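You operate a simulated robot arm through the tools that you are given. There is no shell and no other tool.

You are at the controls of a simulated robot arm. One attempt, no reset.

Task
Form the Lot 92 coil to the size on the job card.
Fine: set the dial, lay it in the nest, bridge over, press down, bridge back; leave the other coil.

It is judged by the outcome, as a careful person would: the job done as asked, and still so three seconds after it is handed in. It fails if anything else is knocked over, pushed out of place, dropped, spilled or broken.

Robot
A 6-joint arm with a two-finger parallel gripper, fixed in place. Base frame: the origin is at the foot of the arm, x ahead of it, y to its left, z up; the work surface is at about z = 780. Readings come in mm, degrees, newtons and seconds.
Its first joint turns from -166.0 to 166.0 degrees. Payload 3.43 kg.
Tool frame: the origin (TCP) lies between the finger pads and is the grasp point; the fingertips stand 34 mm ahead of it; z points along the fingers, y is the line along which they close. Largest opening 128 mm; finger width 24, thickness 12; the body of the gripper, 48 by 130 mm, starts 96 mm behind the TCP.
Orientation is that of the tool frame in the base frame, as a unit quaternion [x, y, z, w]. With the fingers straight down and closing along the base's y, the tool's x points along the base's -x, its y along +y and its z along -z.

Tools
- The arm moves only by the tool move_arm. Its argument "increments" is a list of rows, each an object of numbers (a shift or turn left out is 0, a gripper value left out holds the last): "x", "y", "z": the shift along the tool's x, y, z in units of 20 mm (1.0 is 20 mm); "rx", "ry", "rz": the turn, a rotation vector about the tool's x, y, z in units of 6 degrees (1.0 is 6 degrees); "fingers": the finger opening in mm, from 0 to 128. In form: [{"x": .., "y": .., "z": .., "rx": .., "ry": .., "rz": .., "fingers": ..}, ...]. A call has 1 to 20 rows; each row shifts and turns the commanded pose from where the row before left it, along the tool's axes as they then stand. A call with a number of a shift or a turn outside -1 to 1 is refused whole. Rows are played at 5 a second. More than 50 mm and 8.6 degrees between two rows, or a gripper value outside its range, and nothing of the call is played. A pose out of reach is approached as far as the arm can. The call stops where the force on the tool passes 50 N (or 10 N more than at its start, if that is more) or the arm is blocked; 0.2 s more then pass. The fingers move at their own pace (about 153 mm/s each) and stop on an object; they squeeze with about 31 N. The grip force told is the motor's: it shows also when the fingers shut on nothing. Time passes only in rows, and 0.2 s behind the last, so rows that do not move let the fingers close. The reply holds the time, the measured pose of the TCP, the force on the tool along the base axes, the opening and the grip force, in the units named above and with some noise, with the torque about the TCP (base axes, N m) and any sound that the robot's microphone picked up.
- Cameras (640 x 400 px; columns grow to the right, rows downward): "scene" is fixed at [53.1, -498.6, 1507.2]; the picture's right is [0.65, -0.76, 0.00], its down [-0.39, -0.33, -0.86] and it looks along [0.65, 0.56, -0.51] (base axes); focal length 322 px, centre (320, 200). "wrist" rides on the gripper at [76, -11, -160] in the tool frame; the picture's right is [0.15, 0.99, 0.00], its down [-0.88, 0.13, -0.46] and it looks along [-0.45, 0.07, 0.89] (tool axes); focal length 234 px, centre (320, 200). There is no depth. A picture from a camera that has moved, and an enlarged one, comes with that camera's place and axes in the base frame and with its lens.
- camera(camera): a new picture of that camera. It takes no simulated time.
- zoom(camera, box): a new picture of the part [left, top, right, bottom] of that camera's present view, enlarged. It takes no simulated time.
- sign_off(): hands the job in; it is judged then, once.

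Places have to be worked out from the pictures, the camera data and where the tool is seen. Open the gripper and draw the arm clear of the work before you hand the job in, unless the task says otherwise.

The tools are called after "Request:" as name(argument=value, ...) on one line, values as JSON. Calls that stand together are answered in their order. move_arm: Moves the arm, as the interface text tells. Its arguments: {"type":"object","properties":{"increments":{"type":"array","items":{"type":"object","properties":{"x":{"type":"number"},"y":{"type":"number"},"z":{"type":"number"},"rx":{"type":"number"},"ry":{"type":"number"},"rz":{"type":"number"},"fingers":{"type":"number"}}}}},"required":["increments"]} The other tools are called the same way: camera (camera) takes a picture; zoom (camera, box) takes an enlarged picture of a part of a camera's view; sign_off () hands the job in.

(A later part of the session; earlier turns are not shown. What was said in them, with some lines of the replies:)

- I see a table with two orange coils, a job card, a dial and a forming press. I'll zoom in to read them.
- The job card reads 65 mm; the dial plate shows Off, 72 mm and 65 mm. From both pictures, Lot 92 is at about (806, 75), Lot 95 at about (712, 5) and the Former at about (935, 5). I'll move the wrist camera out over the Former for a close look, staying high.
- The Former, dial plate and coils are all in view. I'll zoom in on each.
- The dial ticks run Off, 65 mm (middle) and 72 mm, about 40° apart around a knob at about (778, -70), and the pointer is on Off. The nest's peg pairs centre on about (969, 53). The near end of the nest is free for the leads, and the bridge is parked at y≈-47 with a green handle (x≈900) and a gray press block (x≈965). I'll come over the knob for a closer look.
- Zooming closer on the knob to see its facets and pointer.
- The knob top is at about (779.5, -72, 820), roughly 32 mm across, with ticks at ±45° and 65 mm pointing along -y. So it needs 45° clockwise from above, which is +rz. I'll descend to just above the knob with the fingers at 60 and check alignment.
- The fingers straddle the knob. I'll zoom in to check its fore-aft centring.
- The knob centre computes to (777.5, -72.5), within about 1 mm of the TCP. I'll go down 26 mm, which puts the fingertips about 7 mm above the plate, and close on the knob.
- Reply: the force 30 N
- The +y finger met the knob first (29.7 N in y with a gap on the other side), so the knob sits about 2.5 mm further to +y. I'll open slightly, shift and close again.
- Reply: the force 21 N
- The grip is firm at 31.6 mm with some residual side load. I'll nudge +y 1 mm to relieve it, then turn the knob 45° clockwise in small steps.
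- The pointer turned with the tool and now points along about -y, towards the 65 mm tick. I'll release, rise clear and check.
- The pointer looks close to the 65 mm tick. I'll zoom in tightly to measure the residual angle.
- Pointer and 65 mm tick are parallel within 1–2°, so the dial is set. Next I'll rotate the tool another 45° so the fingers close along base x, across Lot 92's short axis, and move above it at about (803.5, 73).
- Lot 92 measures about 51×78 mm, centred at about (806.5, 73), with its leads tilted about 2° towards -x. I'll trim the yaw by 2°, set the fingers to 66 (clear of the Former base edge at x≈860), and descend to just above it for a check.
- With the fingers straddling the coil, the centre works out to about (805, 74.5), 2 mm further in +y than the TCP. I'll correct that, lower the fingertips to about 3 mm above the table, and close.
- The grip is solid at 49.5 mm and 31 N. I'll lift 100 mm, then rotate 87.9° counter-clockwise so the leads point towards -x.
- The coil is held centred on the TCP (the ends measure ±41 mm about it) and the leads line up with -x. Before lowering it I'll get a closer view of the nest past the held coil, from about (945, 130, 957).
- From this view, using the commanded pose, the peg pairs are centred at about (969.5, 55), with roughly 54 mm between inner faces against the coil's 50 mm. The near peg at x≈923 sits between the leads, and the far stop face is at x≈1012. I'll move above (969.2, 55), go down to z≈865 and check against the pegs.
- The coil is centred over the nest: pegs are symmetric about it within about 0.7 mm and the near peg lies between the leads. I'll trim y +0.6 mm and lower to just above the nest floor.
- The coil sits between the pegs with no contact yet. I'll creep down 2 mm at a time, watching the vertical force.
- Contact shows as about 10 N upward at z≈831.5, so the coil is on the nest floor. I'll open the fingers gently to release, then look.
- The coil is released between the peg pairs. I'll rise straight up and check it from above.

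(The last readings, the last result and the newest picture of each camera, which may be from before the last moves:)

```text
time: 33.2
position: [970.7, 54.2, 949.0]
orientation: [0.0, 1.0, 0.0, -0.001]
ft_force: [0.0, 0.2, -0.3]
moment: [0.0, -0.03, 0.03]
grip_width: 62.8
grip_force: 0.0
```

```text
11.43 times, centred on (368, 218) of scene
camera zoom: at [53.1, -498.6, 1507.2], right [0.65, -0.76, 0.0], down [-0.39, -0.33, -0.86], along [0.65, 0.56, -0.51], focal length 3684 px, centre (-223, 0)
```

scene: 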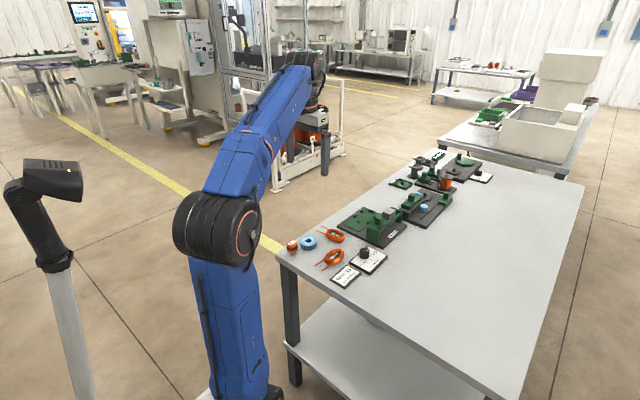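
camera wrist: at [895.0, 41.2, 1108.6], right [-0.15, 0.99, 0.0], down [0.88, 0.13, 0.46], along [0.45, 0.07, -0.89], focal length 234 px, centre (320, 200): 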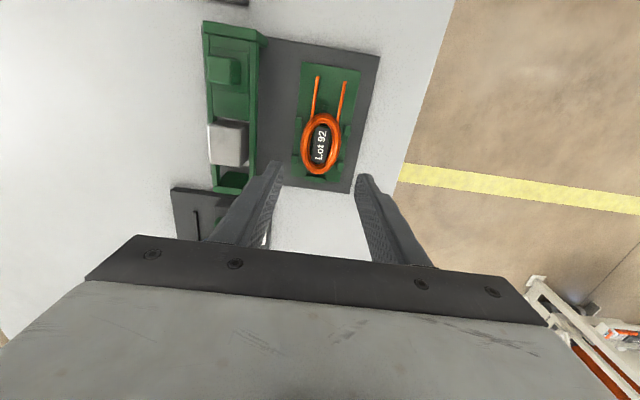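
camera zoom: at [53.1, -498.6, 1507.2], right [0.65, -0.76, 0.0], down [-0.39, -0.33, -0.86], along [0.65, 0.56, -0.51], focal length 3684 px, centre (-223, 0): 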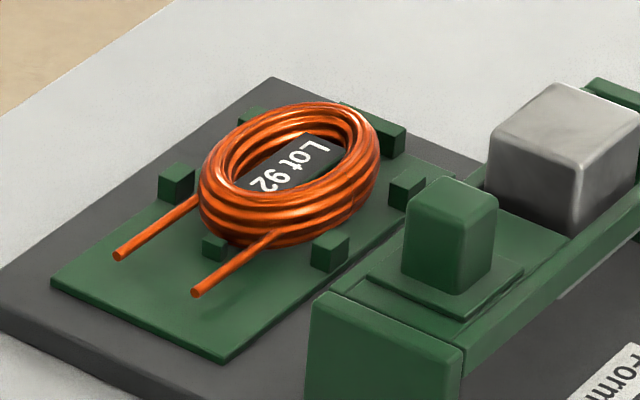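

The coil lies flat in the nest, between the near peg and far stop, with its leads straddling the peg. Next is the bridge handle, estimated at (896.5, -45) with its top at z≈882. I'll move above it, staying high.

Request:
move_arm(increments=[{"x": 0.606, "y": -0.838}, {"x": 0.606, "y": -0.838}, {"x": 0.606, "y": -0.838}, {"x": 0.606, "y": -0.838}, {"x": 0.606, "y": -0.838, "fingers": 60}, {"x": 0.605, "y": -0.838}, {}])

Request:
camera(camera="wrist")

Request:
zoom(camera="wrist", box=[240, 90, 400, 210])

Request:
zoom(camera="scene", box=[355, 190, 425, 250])

```text
time: 34.8
position: [895.2, -44.6, 948.8]
orientation: [-0.001, 1.0, 0.0, 0.0]
ft_force: [0.8, 0.2, -0.1]
moment: [0.02, 0.0, -0.01]
grip_width: 60.1
grip_force: 0.0
```

```text
taken
camera wrist: at [820.9, -59.6, 1108.2], right [-0.15, 0.99, 0.0], down [0.88, 0.13, 0.46], along [0.45, 0.07, -0.89], focal length 234 px, centre (320, 200)
```

wrist: 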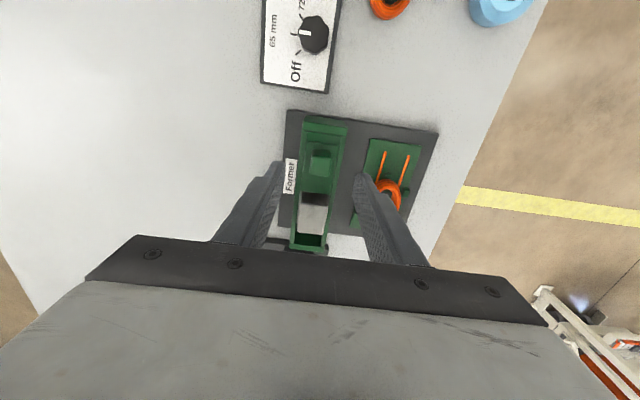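

```text
3.33 times, centred on (320, 150) of wrist
camera zoom: at [820.9, -59.6, 1108.2], right [-0.15, 0.99, 0.0], down [0.88, 0.13, 0.46], along [0.45, 0.07, -0.89], focal length 781 px, centre (320, 367)
```

zoom: 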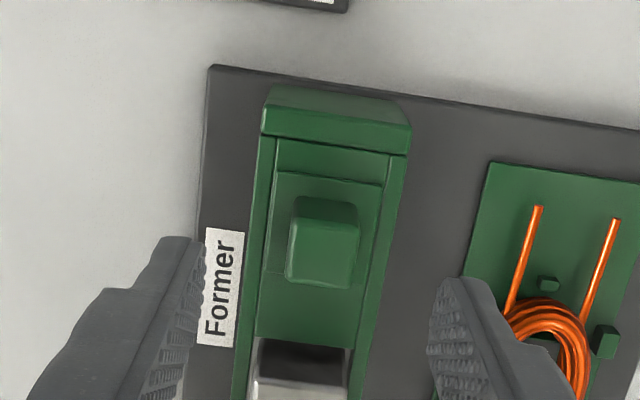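

```text
6.67 times, centred on (390, 220) of scene
camera zoom: at [53.1, -498.6, 1507.2], right [0.65, -0.76, 0.0], down [-0.39, -0.33, -0.86], along [0.65, 0.56, -0.51], focal length 2149 px, centre (-147, 67)
```

zoom: 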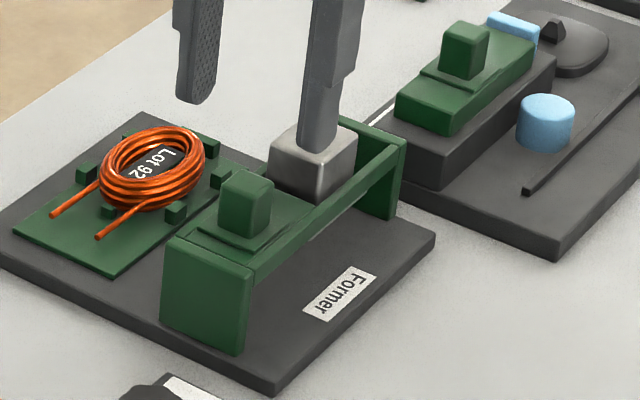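

The handle centre computes to (896.5, -44), directly under the TCP, about 22 mm wide. I'll descend so the tips are at about z=858, above the bridge rails, and close on the handle.

Request:
move_arm(increments=[{"z": 0.9}, {"z": 0.9}, {"z": 0.6}, {"z": 0.475}, {"y": 0.03, "fingers": 12}, {}, {}])

Request:
zoom(camera="scene", box=[355, 180, 425, 250])

Request:
zoom(camera="wrist", box=[240, 100, 400, 220])

```text
time: 36.4
position: [895.8, -43.6, 891.9]
orientation: [0.0, 1.0, 0.0, 0.0]
ft_force: [-5.5, -1.5, -5.3]
moment: [-0.04, -1.06, -0.07]
grip_width: 22.0
grip_force: 44.7
```

```text
5.71 times, centred on (390, 215) of scene
camera zoom: at [53.1, -498.6, 1507.2], right [0.65, -0.76, 0.0], down [-0.39, -0.33, -0.86], along [0.65, 0.56, -0.51], focal length 1842 px, centre (-80, 114)
```

zoom: 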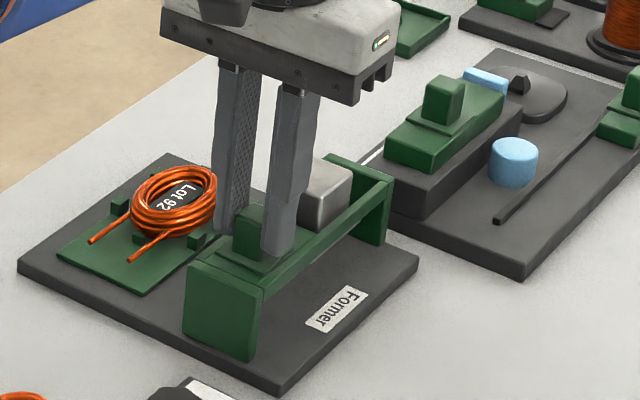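

```text
3.33 times, centred on (320, 160) of wrist
camera zoom: at [820.9, -58.3, 1050.8], right [-0.15, 0.99, 0.0], down [0.88, 0.13, 0.46], along [0.45, 0.07, -0.89], focal length 781 px, centre (320, 333)
```

zoom: 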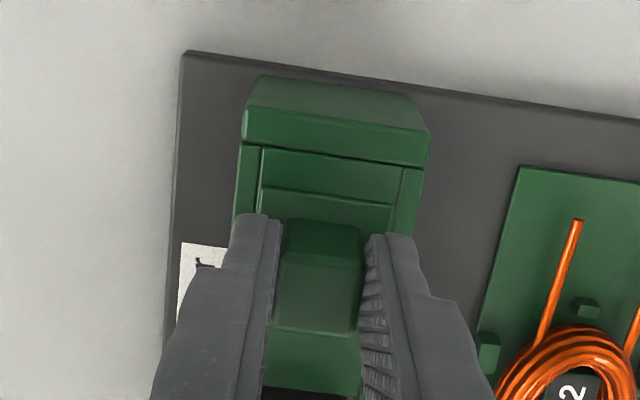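

The handle is held at 22 mm with low forces. I'll slide the bridge 20 mm towards +y as a test and watch the force.

Request:
move_arm(increments=[{"y": 0.25}, {"y": 0.25}, {"y": 0.25}, {"y": 0.25}, {}])

Request:
zoom(camera="scene", box=[355, 180, 425, 250])

```text
time: 37.6
position: [897.4, -24.0, 892.3]
orientation: [0.0, 1.0, 0.0, -0.002]
ft_force: [-12.4, 1.3, -24.1]
moment: [0.0, 0.37, -0.2]
grip_width: 21.9
grip_force: 44.7
```

```text
5.71 times, centred on (390, 215) of scene
camera zoom: at [53.1, -498.6, 1507.2], right [0.65, -0.76, 0.0], down [-0.39, -0.33, -0.86], along [0.65, 0.56, -0.51], focal length 1842 px, centre (-80, 114)
```

zoom: 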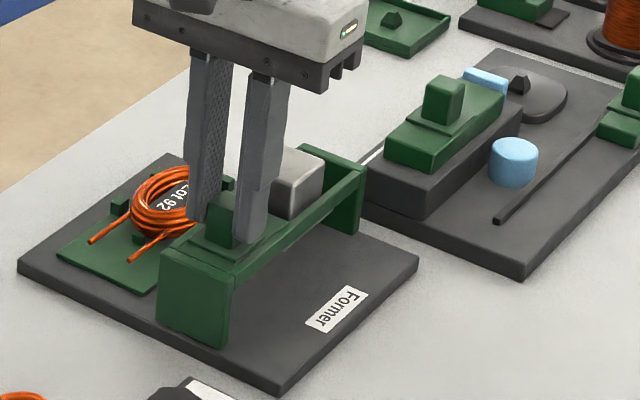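

The bridge slides freely (y force about 1 N), but there is a vertical load of -24 N from a slight height mismatch. I'll ease down 0.8 mm and continue in small steps.

Request:
move_arm(increments=[{"z": 0.04, "x": 0.02}, {"y": 0.25}, {"y": 0.25}, {"y": 0.25}, {"y": 0.25}, {}])

```text
time: 39.0
position: [895.7, -5.5, 892.7]
orientation: [0.001, 1.0, -0.001, 0.0]
ft_force: [-19.7, -0.6, -5.9]
moment: [-0.05, 1.25, -0.21]
grip_width: 21.8
grip_force: 44.9
```

Vertical load is down to -6 N. The x load of -20 N says to ease about 1 mm towards -x; then I'll continue sliding.

Request:
move_arm(increments=[{"x": 0.06}, {"y": 0.25}, {"y": 0.25}, {"y": 0.25}, {"y": 0.25}, {}])

Request:
zoom(camera="scene", box=[345, 180, 425, 250])

```text
time: 40.4
position: [897.0, 12.8, 892.0]
orientation: [0.0, 1.0, 0.0, 0.002]
ft_force: [17.8, 0.7, 18.1]
moment: [-0.04, 0.14, -0.11]
grip_width: 22.1
grip_force: 45.3
```

```text
5.71 times, centred on (385, 215) of scene
camera zoom: at [53.1, -498.6, 1507.2], right [0.65, -0.76, 0.0], down [-0.39, -0.33, -0.86], along [0.65, 0.56, -0.51], focal length 1842 px, centre (-51, 114)
```

zoom: 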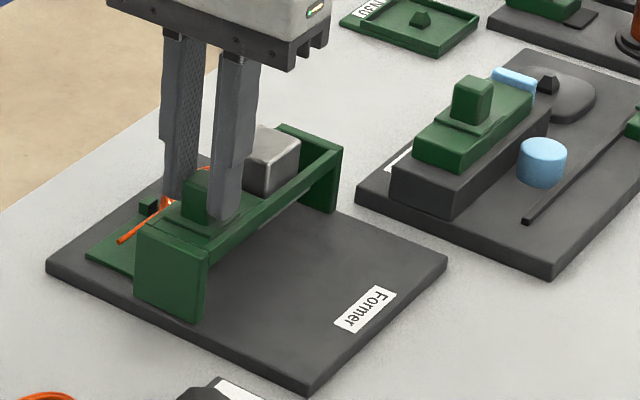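

The bridge is at about y=16 and following well. I'll continue 30 mm further and re-check.

Request:
move_arm(increments=[{"y": 0.25}, {"y": 0.25}, {"y": 0.25}, {"y": 0.25}, {"y": 0.25}, {"y": 0.25}, {}])

Request:
zoom(camera="scene", box=[335, 180, 415, 250])

Request:
camera(camera="wrist")

```text
time: 42.0
position: [895.6, 44.6, 890.6]
orientation: [-0.001, 1.0, 0.0, 0.0]
ft_force: [32.5, -0.6, 17.4]
moment: [-0.03, -0.75, -0.05]
grip_width: 22.1
grip_force: 44.8
```

```text
5.71 times, centred on (375, 215) of scene
camera zoom: at [53.1, -498.6, 1507.2], right [0.65, -0.76, 0.0], down [-0.39, -0.33, -0.86], along [0.65, 0.56, -0.51], focal length 1842 px, centre (6, 114)
```

zoom: 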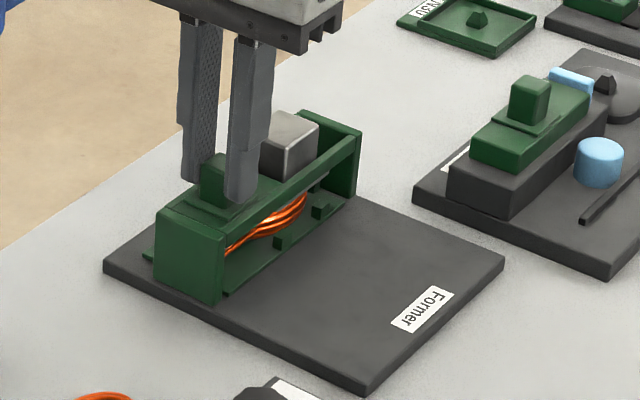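

```text
taken
camera wrist: at [820.6, 31.6, 1050.7], right [-0.15, 0.99, 0.0], down [0.88, 0.13, 0.46], along [0.45, 0.07, -0.89], focal length 234 px, centre (320, 200)
```

wrist: 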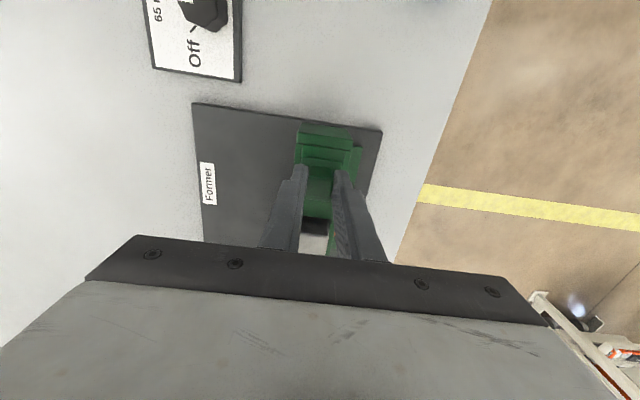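

The bridge is nearly over the nest (commanded y≈46). The loads suggest easing +x by 1.2 mm and up 0.4 mm. Then I'll creep the last few millimetres, watching for an end stop in the y force.

Request:
move_arm(increments=[{"x": -0.06, "z": -0.02}, {"y": 0.1}, {"y": 0.1}, {"y": 0.1}, {}])

Request:
move_arm(increments=[{"y": 0.1}, {"y": 0.08}, {}])

Request:
zoom(camera="scene", box=[335, 180, 415, 250])

```text
time: 43.2
position: [896.3, 52.4, 890.7]
orientation: [0.0, 1.0, -0.001, -0.001]
ft_force: [4.9, -1.6, 4.2]
moment: [-0.08, 0.82, -0.18]
grip_width: 21.7
grip_force: 44.8
```

```text
time: 44.0
position: [895.5, 55.1, 891.4]
orientation: [-0.001, 1.0, 0.0, 0.001]
ft_force: [-6.9, -0.3, 3.9]
moment: [-0.02, 1.26, -0.07]
grip_width: 21.9
grip_force: 45.2
```

```text
5.71 times, centred on (375, 215) of scene
camera zoom: at [53.1, -498.6, 1507.2], right [0.65, -0.76, 0.0], down [-0.39, -0.33, -0.86], along [0.65, 0.56, -0.51], focal length 1842 px, centre (6, 114)
```

zoom: 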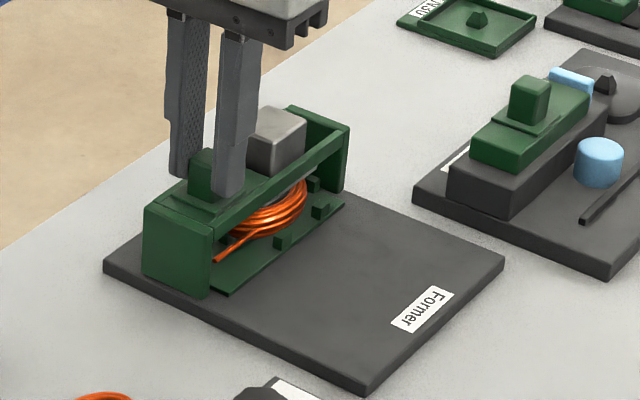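

Bridge travel is now about 99.6 mm, at the computed nest centre, with no stop felt. I'll probe 2 mm further to see whether an end stop is there.

Request:
move_arm(increments=[{"y": 0.05}, {"y": 0.05}, {}])

```text
time: 44.8
position: [895.8, 53.8, 891.2]
orientation: [0.001, 1.0, 0.001, 0.0]
ft_force: [-19.5, -16.7, -5.1]
moment: [-0.43, -0.71, -0.08]
grip_width: 21.8
grip_force: 44.8
```

The y force rose to -17 N, so the bridge is against its end stop, right at the nest centre. I'll relax 1.5 mm, release the handle and rise to inspect.

Request:
move_arm(increments=[{"y": -0.06}, {"fingers": 45}, {}, {"z": -0.5}, {"z": -0.9}, {"z": -0.9}, {"z": -0.9}, {"z": -0.3}, {}])

Request:
camera(camera="wrist")

Request:
zoom(camera="wrist", box=[240, 90, 400, 230])

Request:
zoom(camera="scene", box=[345, 190, 400, 240])

```text
time: 46.8
position: [897.7, 55.9, 961.1]
orientation: [-0.001, 1.0, 0.0, 0.0]
ft_force: [0.8, 0.6, 0.7]
moment: [-0.02, -0.02, 0.04]
grip_width: 45.1
grip_force: 0.1
```

```text
taken
camera wrist: at [821.4, 42.0, 1120.7], right [-0.15, 0.99, 0.0], down [0.88, 0.13, 0.46], along [0.45, 0.07, -0.89], focal length 234 px, centre (320, 200)
```

wrist: 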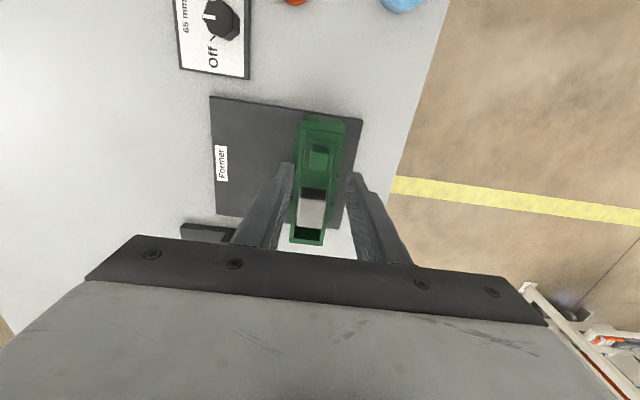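

```text
2.86 times, centred on (320, 160) of wrist
camera zoom: at [821.4, 42.0, 1120.7], right [-0.15, 0.99, 0.0], down [0.88, 0.13, 0.46], along [0.45, 0.07, -0.89], focal length 669 px, centre (320, 314)
```

zoom: 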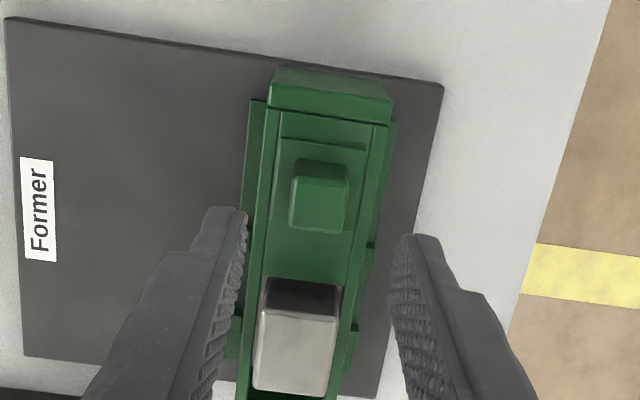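

```text
8.00 times, centred on (372, 215) of scene
camera zoom: at [53.1, -498.6, 1507.2], right [0.65, -0.76, 0.0], down [-0.39, -0.33, -0.86], along [0.65, 0.56, -0.51], focal length 2579 px, centre (-100, 80)
```

zoom: 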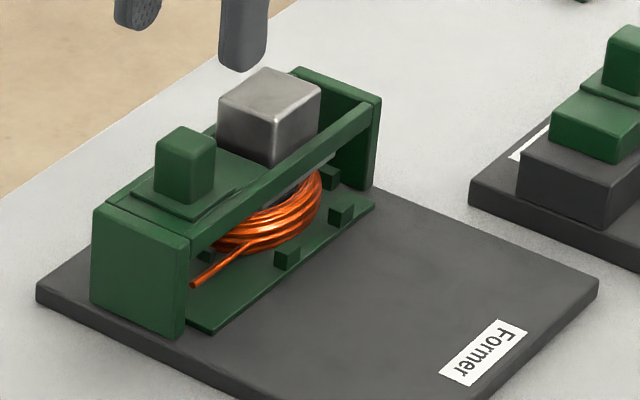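

The bridge sits squarely over the coil, and the gray press block's top centre is at about (967, 56, 875). I'll close the fingers, move over the block, and come down to just above it.

Request:
move_arm(increments=[{"x": -0.89, "fingers": 0}, {"x": -0.89}, {"x": -0.89}, {"x": -0.875}, {"z": 0.8}, {"z": 0.8}, {"z": 0.6}, {}])

Request:
zoom(camera="scene", box=[345, 180, 405, 240])

Request:
zoom(camera="wrist", box=[240, 90, 400, 230])

```text
time: 48.6
position: [967.7, 54.3, 918.1]
orientation: [0.0, 1.0, 0.0, 0.0]
ft_force: [-1.0, -0.5, -0.8]
moment: [-0.01, 0.0, 0.01]
grip_width: 0.0
grip_force: 31.0
```

```text
6.67 times, centred on (375, 210) of scene
camera zoom: at [53.1, -498.6, 1507.2], right [0.65, -0.76, 0.0], down [-0.39, -0.33, -0.86], along [0.65, 0.56, -0.51], focal length 2149 px, centre (-47, 133)
```

zoom: 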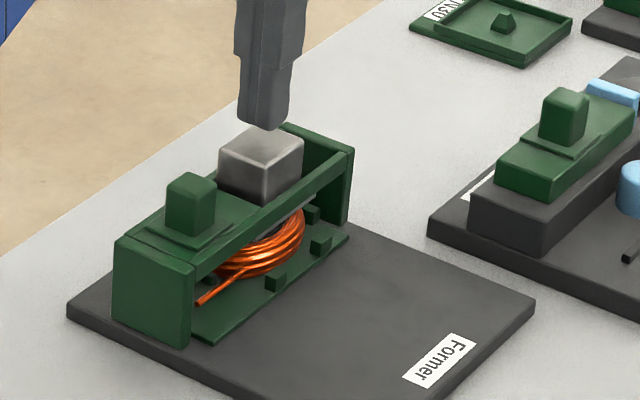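

```text
2.86 times, centred on (320, 160) of wrist
camera zoom: at [892.4, 41.5, 1077.3], right [-0.15, 0.99, 0.0], down [0.88, 0.13, 0.46], along [0.45, 0.07, -0.89], focal length 669 px, centre (320, 314)
```

zoom: 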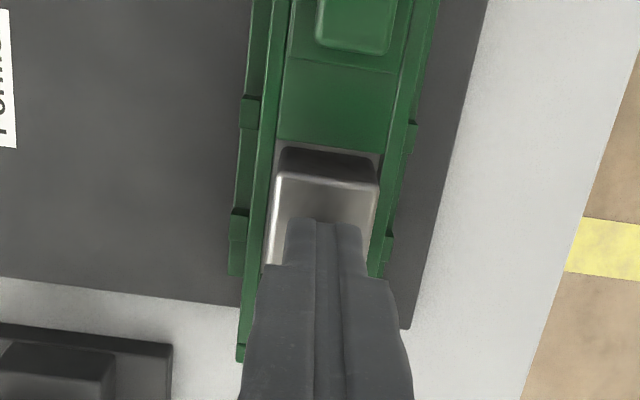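

The closed fingertips are centred over the press block. I'll press down slowly in 2 mm steps and read the force.

Request:
move_arm(increments=[{"z": 0.1}, {"z": 0.1}, {"z": 0.1}, {"z": 0.1}, {"z": 0.1}, {}])

Request:
move_arm(increments=[{"z": 0.1}, {"z": 0.1}, {"z": 0.1}, {}])

Request:
zoom(camera="scene", box=[345, 180, 405, 240])

```text
time: 50.0
position: [967.7, 55.1, 906.7]
orientation: [0.0, 1.0, 0.001, 0.0]
ft_force: [-0.2, -0.4, 0.8]
moment: [0.01, -0.02, -0.03]
grip_width: 0.0
grip_force: 31.4
```

```text
time: 51.0
position: [968.0, 55.7, 901.4]
orientation: [0.0, 1.0, 0.0, 0.0]
ft_force: [-0.3, 0.9, 0.8]
moment: [0.02, -0.03, 0.01]
grip_width: 0.0
grip_force: 31.0
```

```text
6.67 times, centred on (375, 210) of scene
camera zoom: at [53.1, -498.6, 1507.2], right [0.65, -0.76, 0.0], down [-0.39, -0.33, -0.86], along [0.65, 0.56, -0.51], focal length 2149 px, centre (-47, 133)
```

zoom: 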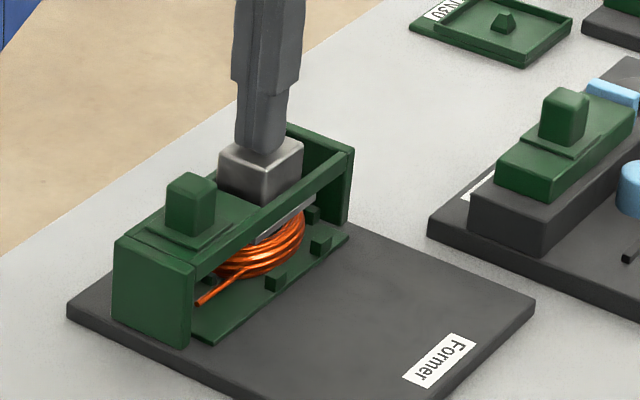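

The press block is moving down under the fingers with little resistance. I'll keep pressing in 2 mm steps until it meets a firm stop.

Request:
move_arm(increments=[{"z": 0.1}, {"z": 0.1}, {"z": 0.1}, {}])

Request:
zoom(camera="scene", box=[345, 180, 405, 240])

```text
time: 52.0
position: [968.0, 55.0, 895.0]
orientation: [-0.001, 1.0, 0.0, 0.001]
ft_force: [3.3, -2.3, 8.7]
moment: [-0.07, -0.04, 0.0]
grip_width: 0.0
grip_force: 31.3
```

```text
6.67 times, centred on (375, 210) of scene
camera zoom: at [53.1, -498.6, 1507.2], right [0.65, -0.76, 0.0], down [-0.39, -0.33, -0.86], along [0.65, 0.56, -0.51], focal length 2149 px, centre (-47, 133)
```

zoom: 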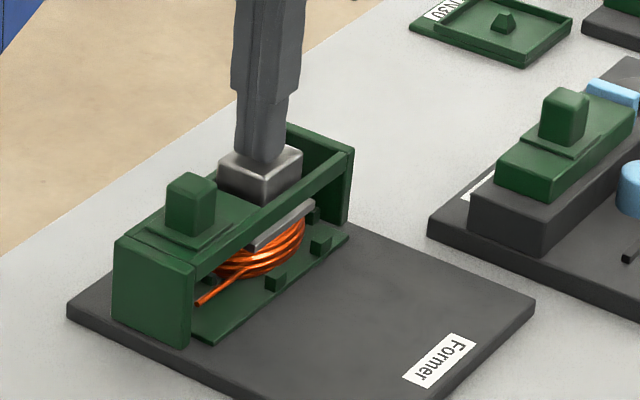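

Resistance is now about 9 N with the ram plate reaching the coil. I'll continue pressing in smaller steps.

Request:
move_arm(increments=[{"z": 0.06}, {"z": 0.06}, {}])

Request:
move_arm(increments=[{"z": 0.06}, {"z": 0.06}, {}])

Request:
zoom(camera="scene", box=[345, 180, 405, 240])

```text
time: 52.8
position: [966.4, 55.9, 892.7]
orientation: [0.0, 1.0, -0.001, 0.0]
ft_force: [2.6, -0.3, 1.4]
moment: [-0.05, -0.06, 0.02]
grip_width: 0.2
grip_force: 31.4
```

```text
time: 53.6
position: [966.4, 55.8, 890.9]
orientation: [0.0, 1.0, 0.0, 0.001]
ft_force: [1.2, -2.4, 9.7]
moment: [-0.04, -0.03, 0.02]
grip_width: 0.2
grip_force: 31.4
```

```text
6.67 times, centred on (375, 210) of scene
camera zoom: at [53.1, -498.6, 1507.2], right [0.65, -0.76, 0.0], down [-0.39, -0.33, -0.86], along [0.65, 0.56, -0.51], focal length 2149 px, centre (-47, 133)
```

zoom: 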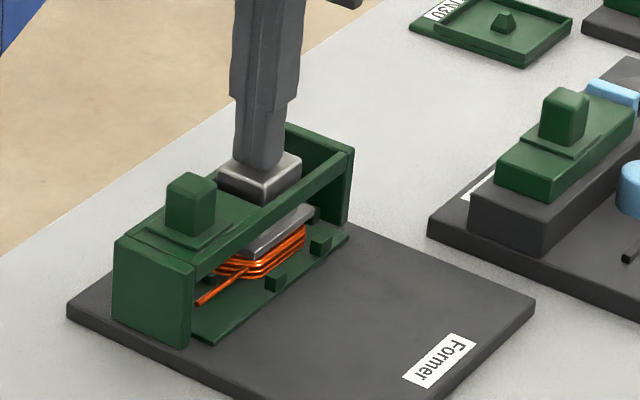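

The ram plate keeps moving down on the coil. I'll continue until it bottoms out.

Request:
move_arm(increments=[{"z": 0.06}, {"z": 0.06}, {}])

Request:
move_arm(increments=[{"z": 0.06}, {"z": 0.06}, {}])

Request:
zoom(camera="scene", box=[345, 180, 405, 240])

```text
time: 54.4
position: [967.6, 54.8, 889.2]
orientation: [0.001, 1.0, 0.0, 0.003]
ft_force: [13.4, -2.2, 41.4]
moment: [-0.06, -0.33, 0.0]
grip_width: 0.0
grip_force: 31.2
```

```text
time: 54.8
position: [966.0, 55.8, 890.1]
orientation: [-0.001, 1.0, 0.0, 0.003]
ft_force: [-4.6, -1.6, 13.3]
moment: [0.01, 0.3, 0.08]
grip_width: 0.0
grip_force: 30.8
stopped in row 2: the force on the tool passed its limit at 56 N (the readings are from after the stop); the commanded pose is now the measured one
```

```text
6.67 times, centred on (375, 210) of scene
camera zoom: at [53.1, -498.6, 1507.2], right [0.65, -0.76, 0.0], down [-0.39, -0.33, -0.86], along [0.65, 0.56, -0.51], focal length 2149 px, centre (-47, 133)
```

zoom: 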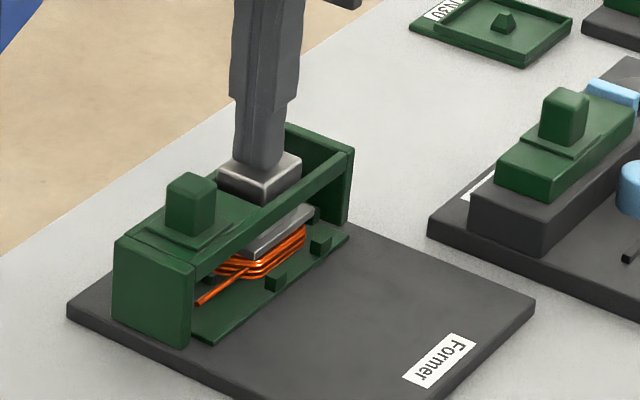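

The ram bottomed out firmly, with 56 N at the stop. I'll re-apply moderate pressure and hold for about a second so the forming completes, then look.

Request:
move_arm(increments=[{"z": 0.05}, {}, {}, {}, {}, {}])

Request:
zoom(camera="scene", box=[350, 195, 400, 235])

```text
time: 56.2
position: [967.4, 55.4, 891.1]
orientation: [0.0, 1.0, 0.001, 0.004]
ft_force: [-3.6, -2.1, 14.7]
moment: [-0.03, 0.31, 0.07]
grip_width: 0.0
grip_force: 31.1
stopped in row 6: the force on the tool passed its limit at 51 N (the readings are from after the stop); the commanded pose is now the measured one
```

```text
10.00 times, centred on (375, 215) of scene
camera zoom: at [53.1, -498.6, 1507.2], right [0.65, -0.76, 0.0], down [-0.39, -0.33, -0.86], along [0.65, 0.56, -0.51], focal length 3224 px, centre (-230, 50)
```

zoom: 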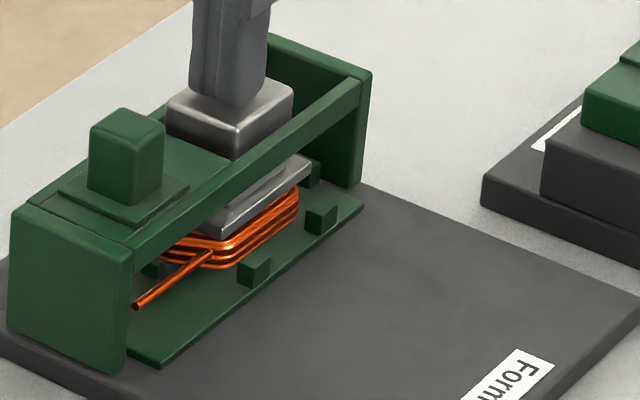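

The coil's outline has changed to straight-sided under the ram plate, and the press was held about a second at roughly 50 N. I'll lift off and see whether the ram returns.

Request:
move_arm(increments=[{"z": -0.25}, {"z": -0.5}, {"z": -0.9}, {"z": -0.9}, {"z": -0.9}, {}])

Request:
zoom(camera="scene", box=[345, 190, 405, 240])

Request:
zoom(camera="wrist", box=[240, 80, 400, 220])

```text
time: 57.6
position: [967.8, 55.2, 959.3]
orientation: [0.0, 1.0, 0.0, 0.004]
ft_force: [-1.6, -0.6, -0.9]
moment: [0.02, 0.0, -0.02]
grip_width: 0.0
grip_force: 31.4
```

```text
8.00 times, centred on (375, 215) of scene
camera zoom: at [53.1, -498.6, 1507.2], right [0.65, -0.76, 0.0], down [-0.39, -0.33, -0.86], along [0.65, 0.56, -0.51], focal length 2579 px, centre (-120, 80)
```

zoom: 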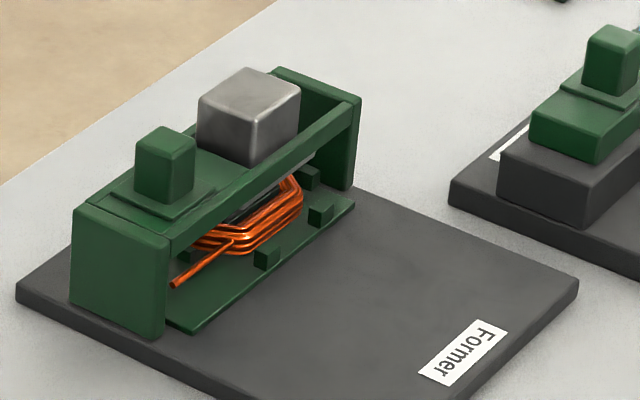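

```text
2.86 times, centred on (320, 150) of wrist
camera zoom: at [890.0, 42.3, 1118.8], right [-0.15, 0.99, 0.0], down [0.88, 0.13, 0.46], along [0.46, 0.07, -0.89], focal length 669 px, centre (320, 343)
```

zoom: 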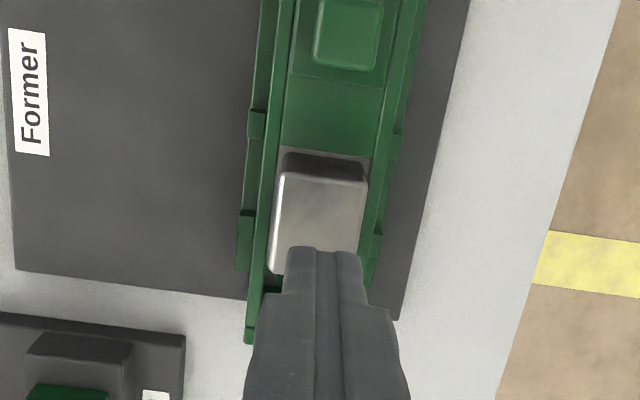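

The ram sprang back up and the coil beneath is now formed. I'll trim the small tilt, open the fingers and go back over the handle at about (896.3, 55.7).

Request:
move_arm(increments=[{"x": 0.89, "ry": 0.077, "fingers": 50}, {"x": 0.89}, {"x": 0.89}, {"x": 0.89}, {"z": 0.8}, {}])

Request:
zoom(camera="wrist", box=[240, 90, 400, 230])

```text
time: 59.0
position: [896.6, 53.8, 941.5]
orientation: [0.0, 1.0, 0.0, 0.0]
ft_force: [0.4, -0.2, 0.4]
moment: [-0.04, 0.01, -0.01]
grip_width: 50.0
grip_force: 0.0
```

```text
2.86 times, centred on (320, 160) of wrist
camera zoom: at [821.4, 40.9, 1101.4], right [-0.15, 0.99, 0.0], down [0.88, 0.13, 0.46], along [0.45, 0.07, -0.89], focal length 669 px, centre (320, 314)
```

zoom: 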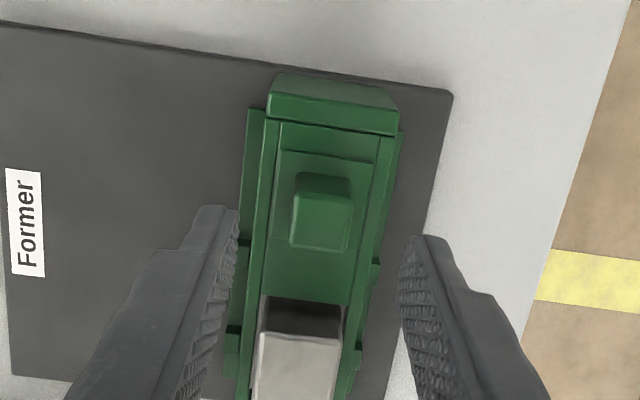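

The handle is centred under the tool within 0.5 mm. I'll descend and grip it.

Request:
move_arm(increments=[{"y": 0.02, "z": 0.8}, {"z": 0.8}, {"z": 0.5}, {"z": 0.5}, {"fingers": 12}, {}, {}])

Request:
zoom(camera="scene", box=[335, 180, 415, 250])

```text
time: 60.6
position: [895.6, 55.8, 889.9]
orientation: [0.0, 1.0, 0.0, -0.001]
ft_force: [-2.5, -14.0, -1.7]
moment: [-0.55, -0.09, -0.08]
grip_width: 22.0
grip_force: 44.8
```

```text
5.71 times, centred on (375, 215) of scene
camera zoom: at [53.1, -498.6, 1507.2], right [0.65, -0.76, 0.0], down [-0.39, -0.33, -0.86], along [0.65, 0.56, -0.51], focal length 1842 px, centre (6, 114)
```

zoom: 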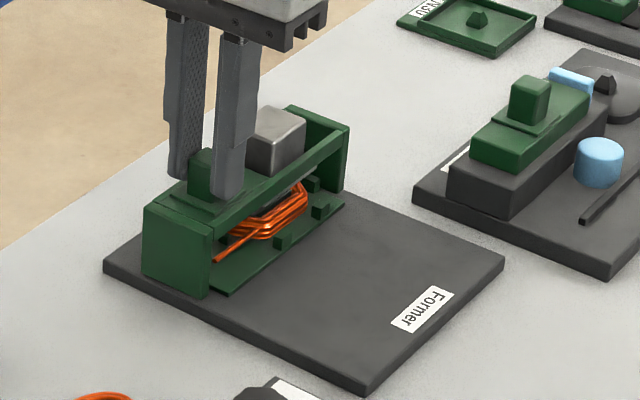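

The handle is gripped again. I'll slide the bridge back towards -y in 5 mm steps, checking loads along the way.

Request:
move_arm(increments=[{"y": -0.25}, {"y": -0.25}, {"y": -0.25}, {"y": -0.25}, {"y": -0.25}, {"y": -0.25}, {}])

Request:
zoom(camera="scene", box=[335, 180, 415, 250])

```text
time: 62.2
position: [894.8, 25.4, 890.1]
orientation: [0.0, 1.0, 0.0, -0.001]
ft_force: [-7.0, 0.7, -16.8]
moment: [-0.06, 0.46, -0.11]
grip_width: 21.8
grip_force: 45.4
```

```text
5.71 times, centred on (375, 215) of scene
camera zoom: at [53.1, -498.6, 1507.2], right [0.65, -0.76, 0.0], down [-0.39, -0.33, -0.86], along [0.65, 0.56, -0.51], focal length 1842 px, centre (6, 114)
```

zoom: 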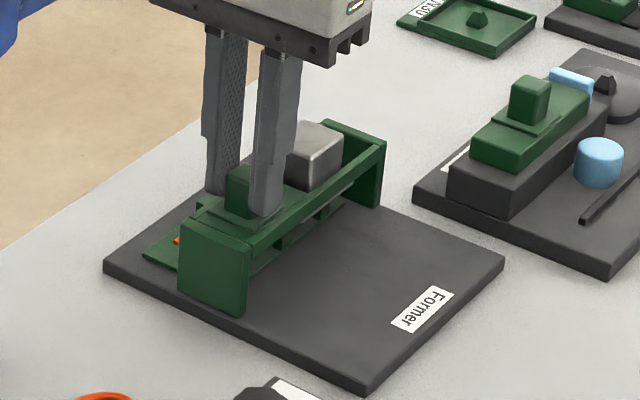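

The bridge moves back freely. I'll ease down slightly (load -17 N in z) and continue 40 mm.

Request:
move_arm(increments=[{"z": 0.02}, {"y": -0.25}, {"y": -0.25}, {"y": -0.25}, {"y": -0.25}, {}])

Request:
move_arm(increments=[{"y": -0.25}, {"y": -0.25}, {"y": -0.25}, {"y": -0.25}, {}])

Request:
zoom(camera="scene", box=[345, 180, 425, 250])

```text
time: 63.6
position: [895.3, 5.4, 890.0]
orientation: [0.0, 1.0, 0.0, 0.001]
ft_force: [-15.6, 0.1, -3.2]
moment: [-0.07, -0.18, -0.08]
grip_width: 22.0
grip_force: 45.1
```

```text
time: 64.8
position: [896.2, -13.3, 889.2]
orientation: [0.0, 1.0, 0.0, 0.001]
ft_force: [-6.1, -0.3, 11.8]
moment: [-0.1, 1.16, -0.04]
grip_width: 22.0
grip_force: 45.3
```

```text
5.71 times, centred on (385, 215) of scene
camera zoom: at [53.1, -498.6, 1507.2], right [0.65, -0.76, 0.0], down [-0.39, -0.33, -0.86], along [0.65, 0.56, -0.51], focal length 1842 px, centre (-51, 114)
```

zoom: 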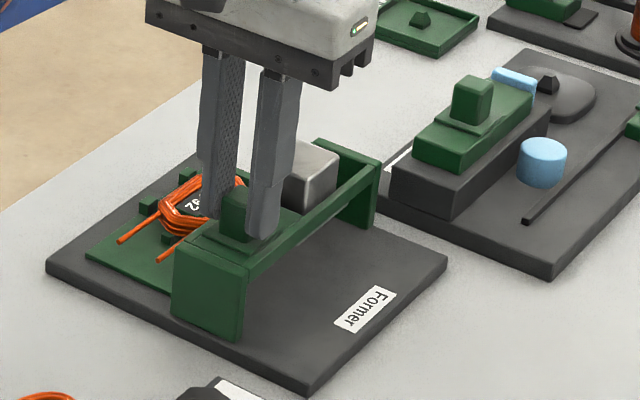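

The coil stayed in the nest. The bridge is at about y=-14 and its parked spot is about y=-44, so I'll slide 24 mm more, then creep to the stop.

Request:
move_arm(increments=[{"y": -0.25}, {"y": -0.25}, {"y": -0.25}, {"y": -0.25}, {"y": -0.2}, {}])

Request:
move_arm(increments=[{"y": -0.1}, {"y": -0.1}, {}])

Request:
move_arm(increments=[{"y": -0.05}, {"y": -0.05}, {}])

Request:
zoom(camera="scene", box=[355, 180, 425, 250])

```text
time: 66.2
position: [896.0, -38.2, 888.5]
orientation: [0.0, 1.0, 0.0, 0.0]
ft_force: [-10.6, 0.6, 11.9]
moment: [-0.14, 1.28, 0.02]
grip_width: 21.8
grip_force: 45.2
```

```text
time: 67.0
position: [895.3, -42.9, 889.5]
orientation: [0.0, 1.0, -0.001, 0.0]
ft_force: [-5.4, 1.3, 13.7]
moment: [-0.06, 1.08, -0.09]
grip_width: 21.9
grip_force: 44.7
```

```text
time: 67.8
position: [894.9, -42.9, 890.1]
orientation: [0.0, 1.0, 0.0, 0.0]
ft_force: [-4.2, 1.2, 4.5]
moment: [-0.06, -1.26, -0.03]
grip_width: 21.9
grip_force: 44.4
```

```text
5.71 times, centred on (390, 215) of scene
camera zoom: at [53.1, -498.6, 1507.2], right [0.65, -0.76, 0.0], down [-0.39, -0.33, -0.86], along [0.65, 0.56, -0.51], focal length 1842 px, centre (-80, 114)
```

zoom: 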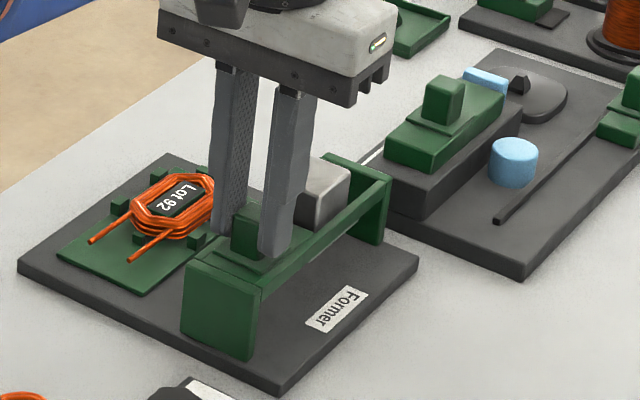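

It is close, but compared with the earlier picture the bridge looks about 3 mm short of its parked place. I'll creep on until the stop is felt.

Request:
move_arm(increments=[{"y": -0.05}, {"y": -0.05}, {}])

Request:
move_arm(increments=[{"y": -0.05}, {"y": -0.05}, {}])

Request:
zoom(camera="scene", box=[355, 180, 425, 250])

```text
time: 68.6
position: [895.8, -44.4, 890.1]
orientation: [0.0, 1.0, 0.001, -0.001]
ft_force: [4.8, 8.7, 9.5]
moment: [0.12, 0.5, -0.13]
grip_width: 21.9
grip_force: 45.3
```

```text
time: 69.4
position: [895.3, -45.4, 890.1]
orientation: [-0.002, 1.0, 0.001, 0.0]
ft_force: [3.6, 38.4, 10.0]
moment: [1.01, 0.13, -0.1]
grip_width: 21.9
grip_force: 45.2
```

```text
5.71 times, centred on (390, 215) of scene
camera zoom: at [53.1, -498.6, 1507.2], right [0.65, -0.76, 0.0], down [-0.39, -0.33, -0.86], along [0.65, 0.56, -0.51], focal length 1842 px, centre (-80, 114)
```

zoom: 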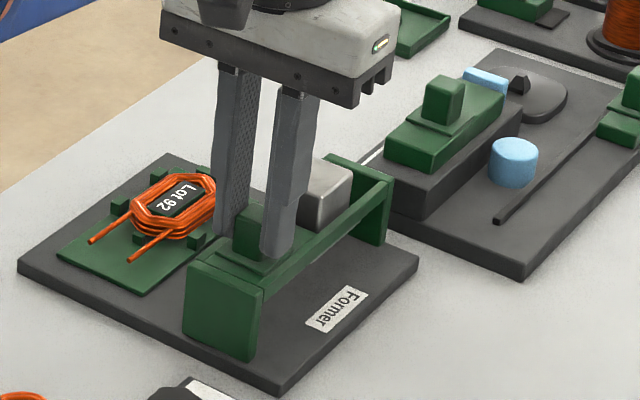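

Fy reached 38 N and the picture matches the original parked position, so the bridge is fully back. I'll relax 2 mm, release the handle and rise clear.

Request:
move_arm(increments=[{"y": 0.1}, {"fingers": 50}, {}, {"z": -0.5}, {"z": -0.9}, {"z": -0.9}, {"z": -0.9}, {"z": -0.9}, {}])

Request:
zoom(camera="scene", box=[335, 190, 415, 250])

Request:
camera(camera="wrist")

```text
time: 71.4
position: [896.2, -46.2, 971.1]
orientation: [0.0, 1.0, 0.0, 0.0]
ft_force: [-0.1, -0.6, -0.6]
moment: [-0.01, -0.04, 0.02]
grip_width: 50.0
grip_force: 0.0
```

```text
6.67 times, centred on (375, 220) of scene
camera zoom: at [53.1, -498.6, 1507.2], right [0.65, -0.76, 0.0], down [-0.39, -0.33, -0.86], along [0.65, 0.56, -0.51], focal length 2149 px, centre (-47, 67)
```

zoom: 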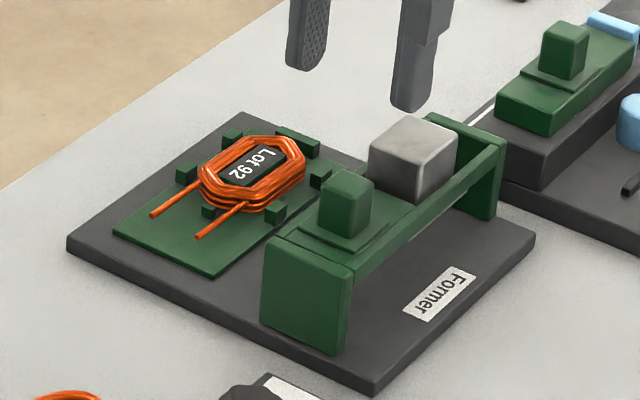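

```text
taken
camera wrist: at [820.5, -59.1, 1130.5], right [-0.15, 0.99, 0.0], down [0.88, 0.13, 0.46], along [0.45, 0.07, -0.89], focal length 234 px, centre (320, 200)
```

wrist: 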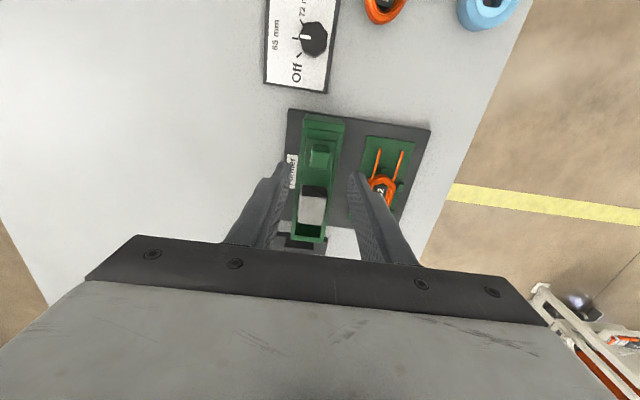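

The coil is formed into an octagonal outline, the ram is up and the bridge is parked. I'll draw the arm back and up, and measure the formed coil from above.

Request:
move_arm(increments=[{"z": -0.9}, {"z": -0.9}, {"z": -0.9, "x": 0.2, "y": 0.7}, {"z": -0.5, "x": 0.2, "y": 0.7}, {"x": 0.2, "y": 0.7}, {"x": 0.2, "y": 0.7}, {"x": 0.2, "y": 0.7}, {"x": 0.2, "y": 0.7}, {"x": 0.2, "y": 0.7}, {"fingers": 128}, {}])

Request:
camera(camera="wrist")

Request:
zoom(camera="wrist", box=[250, 90, 390, 210])

Request:
zoom(camera="wrist", box=[180, 0, 340, 100])

```text
time: 73.8
position: [868.8, 53.1, 1035.0]
orientation: [0.0, 1.0, 0.001, 0.0]
ft_force: [-0.9, -0.2, 0.3]
moment: [0.01, -0.03, 0.02]
grip_width: 127.8
grip_force: 0.1
```

```text
taken
camera wrist: at [793.5, 38.5, 1195.4], right [-0.15, 0.99, 0.0], down [0.88, 0.13, 0.46], along [0.45, 0.07, -0.89], focal length 234 px, centre (320, 200)
```

wrist: 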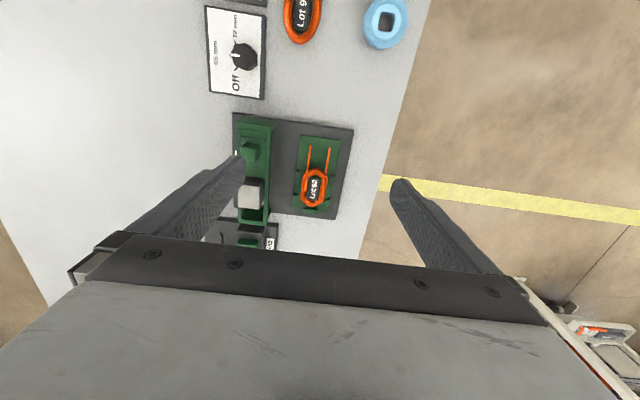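

```text
3.33 times, centred on (320, 150) of wrist
camera zoom: at [793.5, 38.5, 1195.4], right [-0.15, 0.99, 0.0], down [0.88, 0.13, 0.46], along [0.45, 0.07, -0.89], focal length 781 px, centre (320, 367)
```

zoom: 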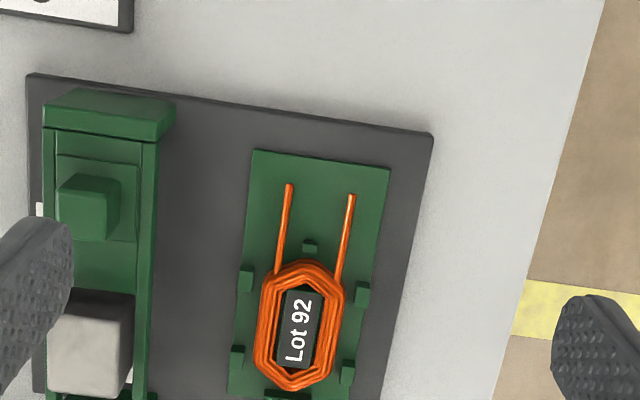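

```text
4.00 times, centred on (260, 50) of wrist
camera zoom: at [793.5, 38.5, 1195.4], right [-0.15, 0.99, 0.0], down [0.88, 0.13, 0.46], along [0.45, 0.07, -0.89], focal length 937 px, centre (560, 800)
```

zoom: 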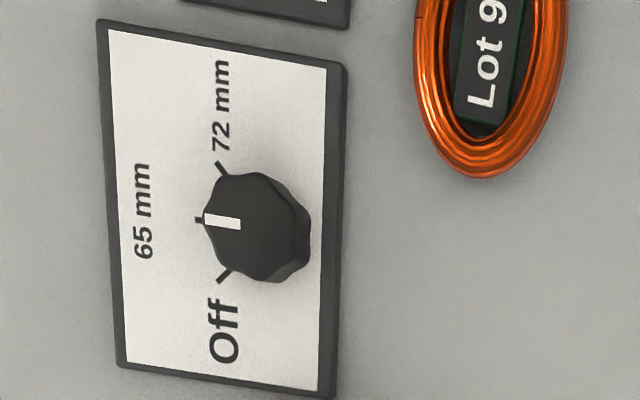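

The dial pointer lines up with the 65 mm tick and the coil lies formed in the nest. I'll make one last close check of the coil and the surroundings from the scene camera.

Request:
zoom(camera="scene", box=[348, 202, 388, 232])

Request:
zoom(camera="scene", box=[280, 200, 420, 290])

Request:
camera(camera="scene")

```text
13.33 times, centred on (368, 217) of scene
camera zoom: at [53.1, -498.6, 1507.2], right [0.65, -0.76, 0.0], down [-0.39, -0.33, -0.86], along [0.65, 0.56, -0.51], focal length 4298 px, centre (-320, -27)
```

zoom: 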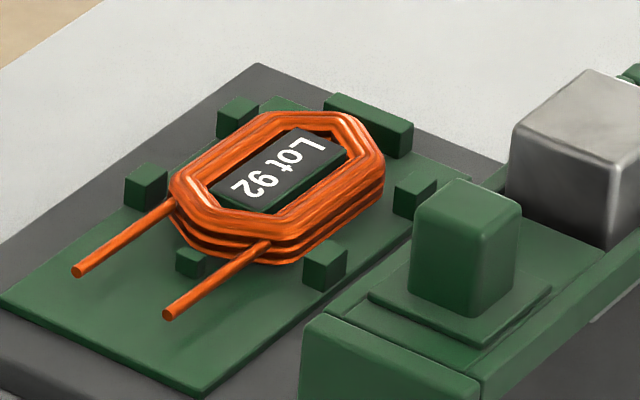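

```text
4.44 times, centred on (350, 245) of scene
camera zoom: at [53.1, -498.6, 1507.2], right [0.65, -0.76, 0.0], down [-0.39, -0.33, -0.86], along [0.65, 0.56, -0.51], focal length 1433 px, centre (187, 0)
```

zoom: 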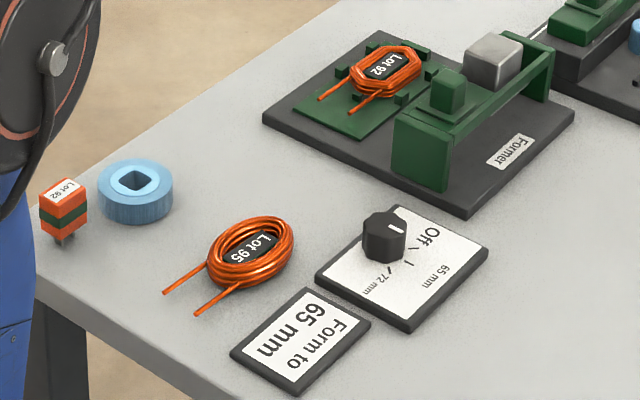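

```text
taken
```

scene: 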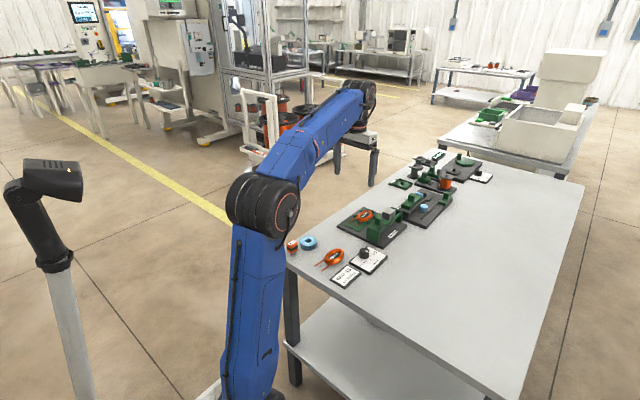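

Lot 92 is formed and seated, the bridge is parked, the dial is on 65 mm, and Lot 95 and everything else are untouched. I'll draw the arm back to its starting area, gripper open.

Request:
move_arm(increments=[{"x": 0.9, "y": 0.3, "z": -0.5}, {"x": 0.9, "y": 0.3, "z": -0.5}, {"x": 0.9, "y": 0.3, "z": -0.5}, {"x": 0.9, "y": 0.3, "z": -0.5}, {"x": 0.9, "y": 0.3, "z": -0.5}, {"x": 0.9, "y": 0.3, "z": -0.5}, {"x": 0.9, "y": 0.3, "z": -0.5}, {"x": 0.9, "y": 0.3, "z": -0.5}, {"x": 0.9, "y": 0.3}, {}])

Request:
zoom(camera="scene", box=[280, 190, 430, 290])

```text
time: 76.0
position: [705.9, 105.6, 1116.8]
orientation: [0.0, 1.0, 0.0, 0.0]
ft_force: [0.1, 0.1, 0.0]
moment: [-0.01, 0.03, -0.01]
grip_width: 127.9
grip_force: 0.1
```

```text
4.00 times, centred on (355, 240) of scene
camera zoom: at [53.1, -498.6, 1507.2], right [0.65, -0.76, 0.0], down [-0.39, -0.33, -0.86], along [0.65, 0.56, -0.51], focal length 1289 px, centre (180, 40)
```

zoom: 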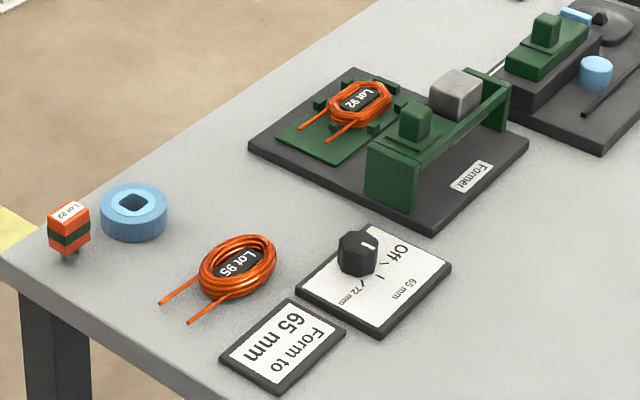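

The arm is clear with the gripper open, and the last picture shows the job finished with nothing disturbed. I'm handing it in.

Request:
sign_off()

```text
The job is handed in.
```

The Lot 92 coil has been formed with the dial at 65 mm, as the job card asks, and the job is handed in. It lies in the nest of the Former with its leads straddling the near peg. I could not confirm the 65 mm size directly. The outside length measured about 80 mm and the window about 55 mm in the pictures, so 65 mm fits only if the card means the mid-line of the winding.

- **Dial:** turned from Off to 65 mm. The pointer lines up with the tick to within a degree or two.
- **Pressing:** I slid the bridge over until it met its stop, then pressed the block until it bottomed out and held it there for about a second at roughly 50 N. The coil's outline changed from oval to eight-sided.
- **Bridge:** slid back to its parked stop, and the press block sprang back up.
- **Everything else:** the Lot 95 coil and the other items on the bench were not touched. The arm is drawn back with the gripper open.
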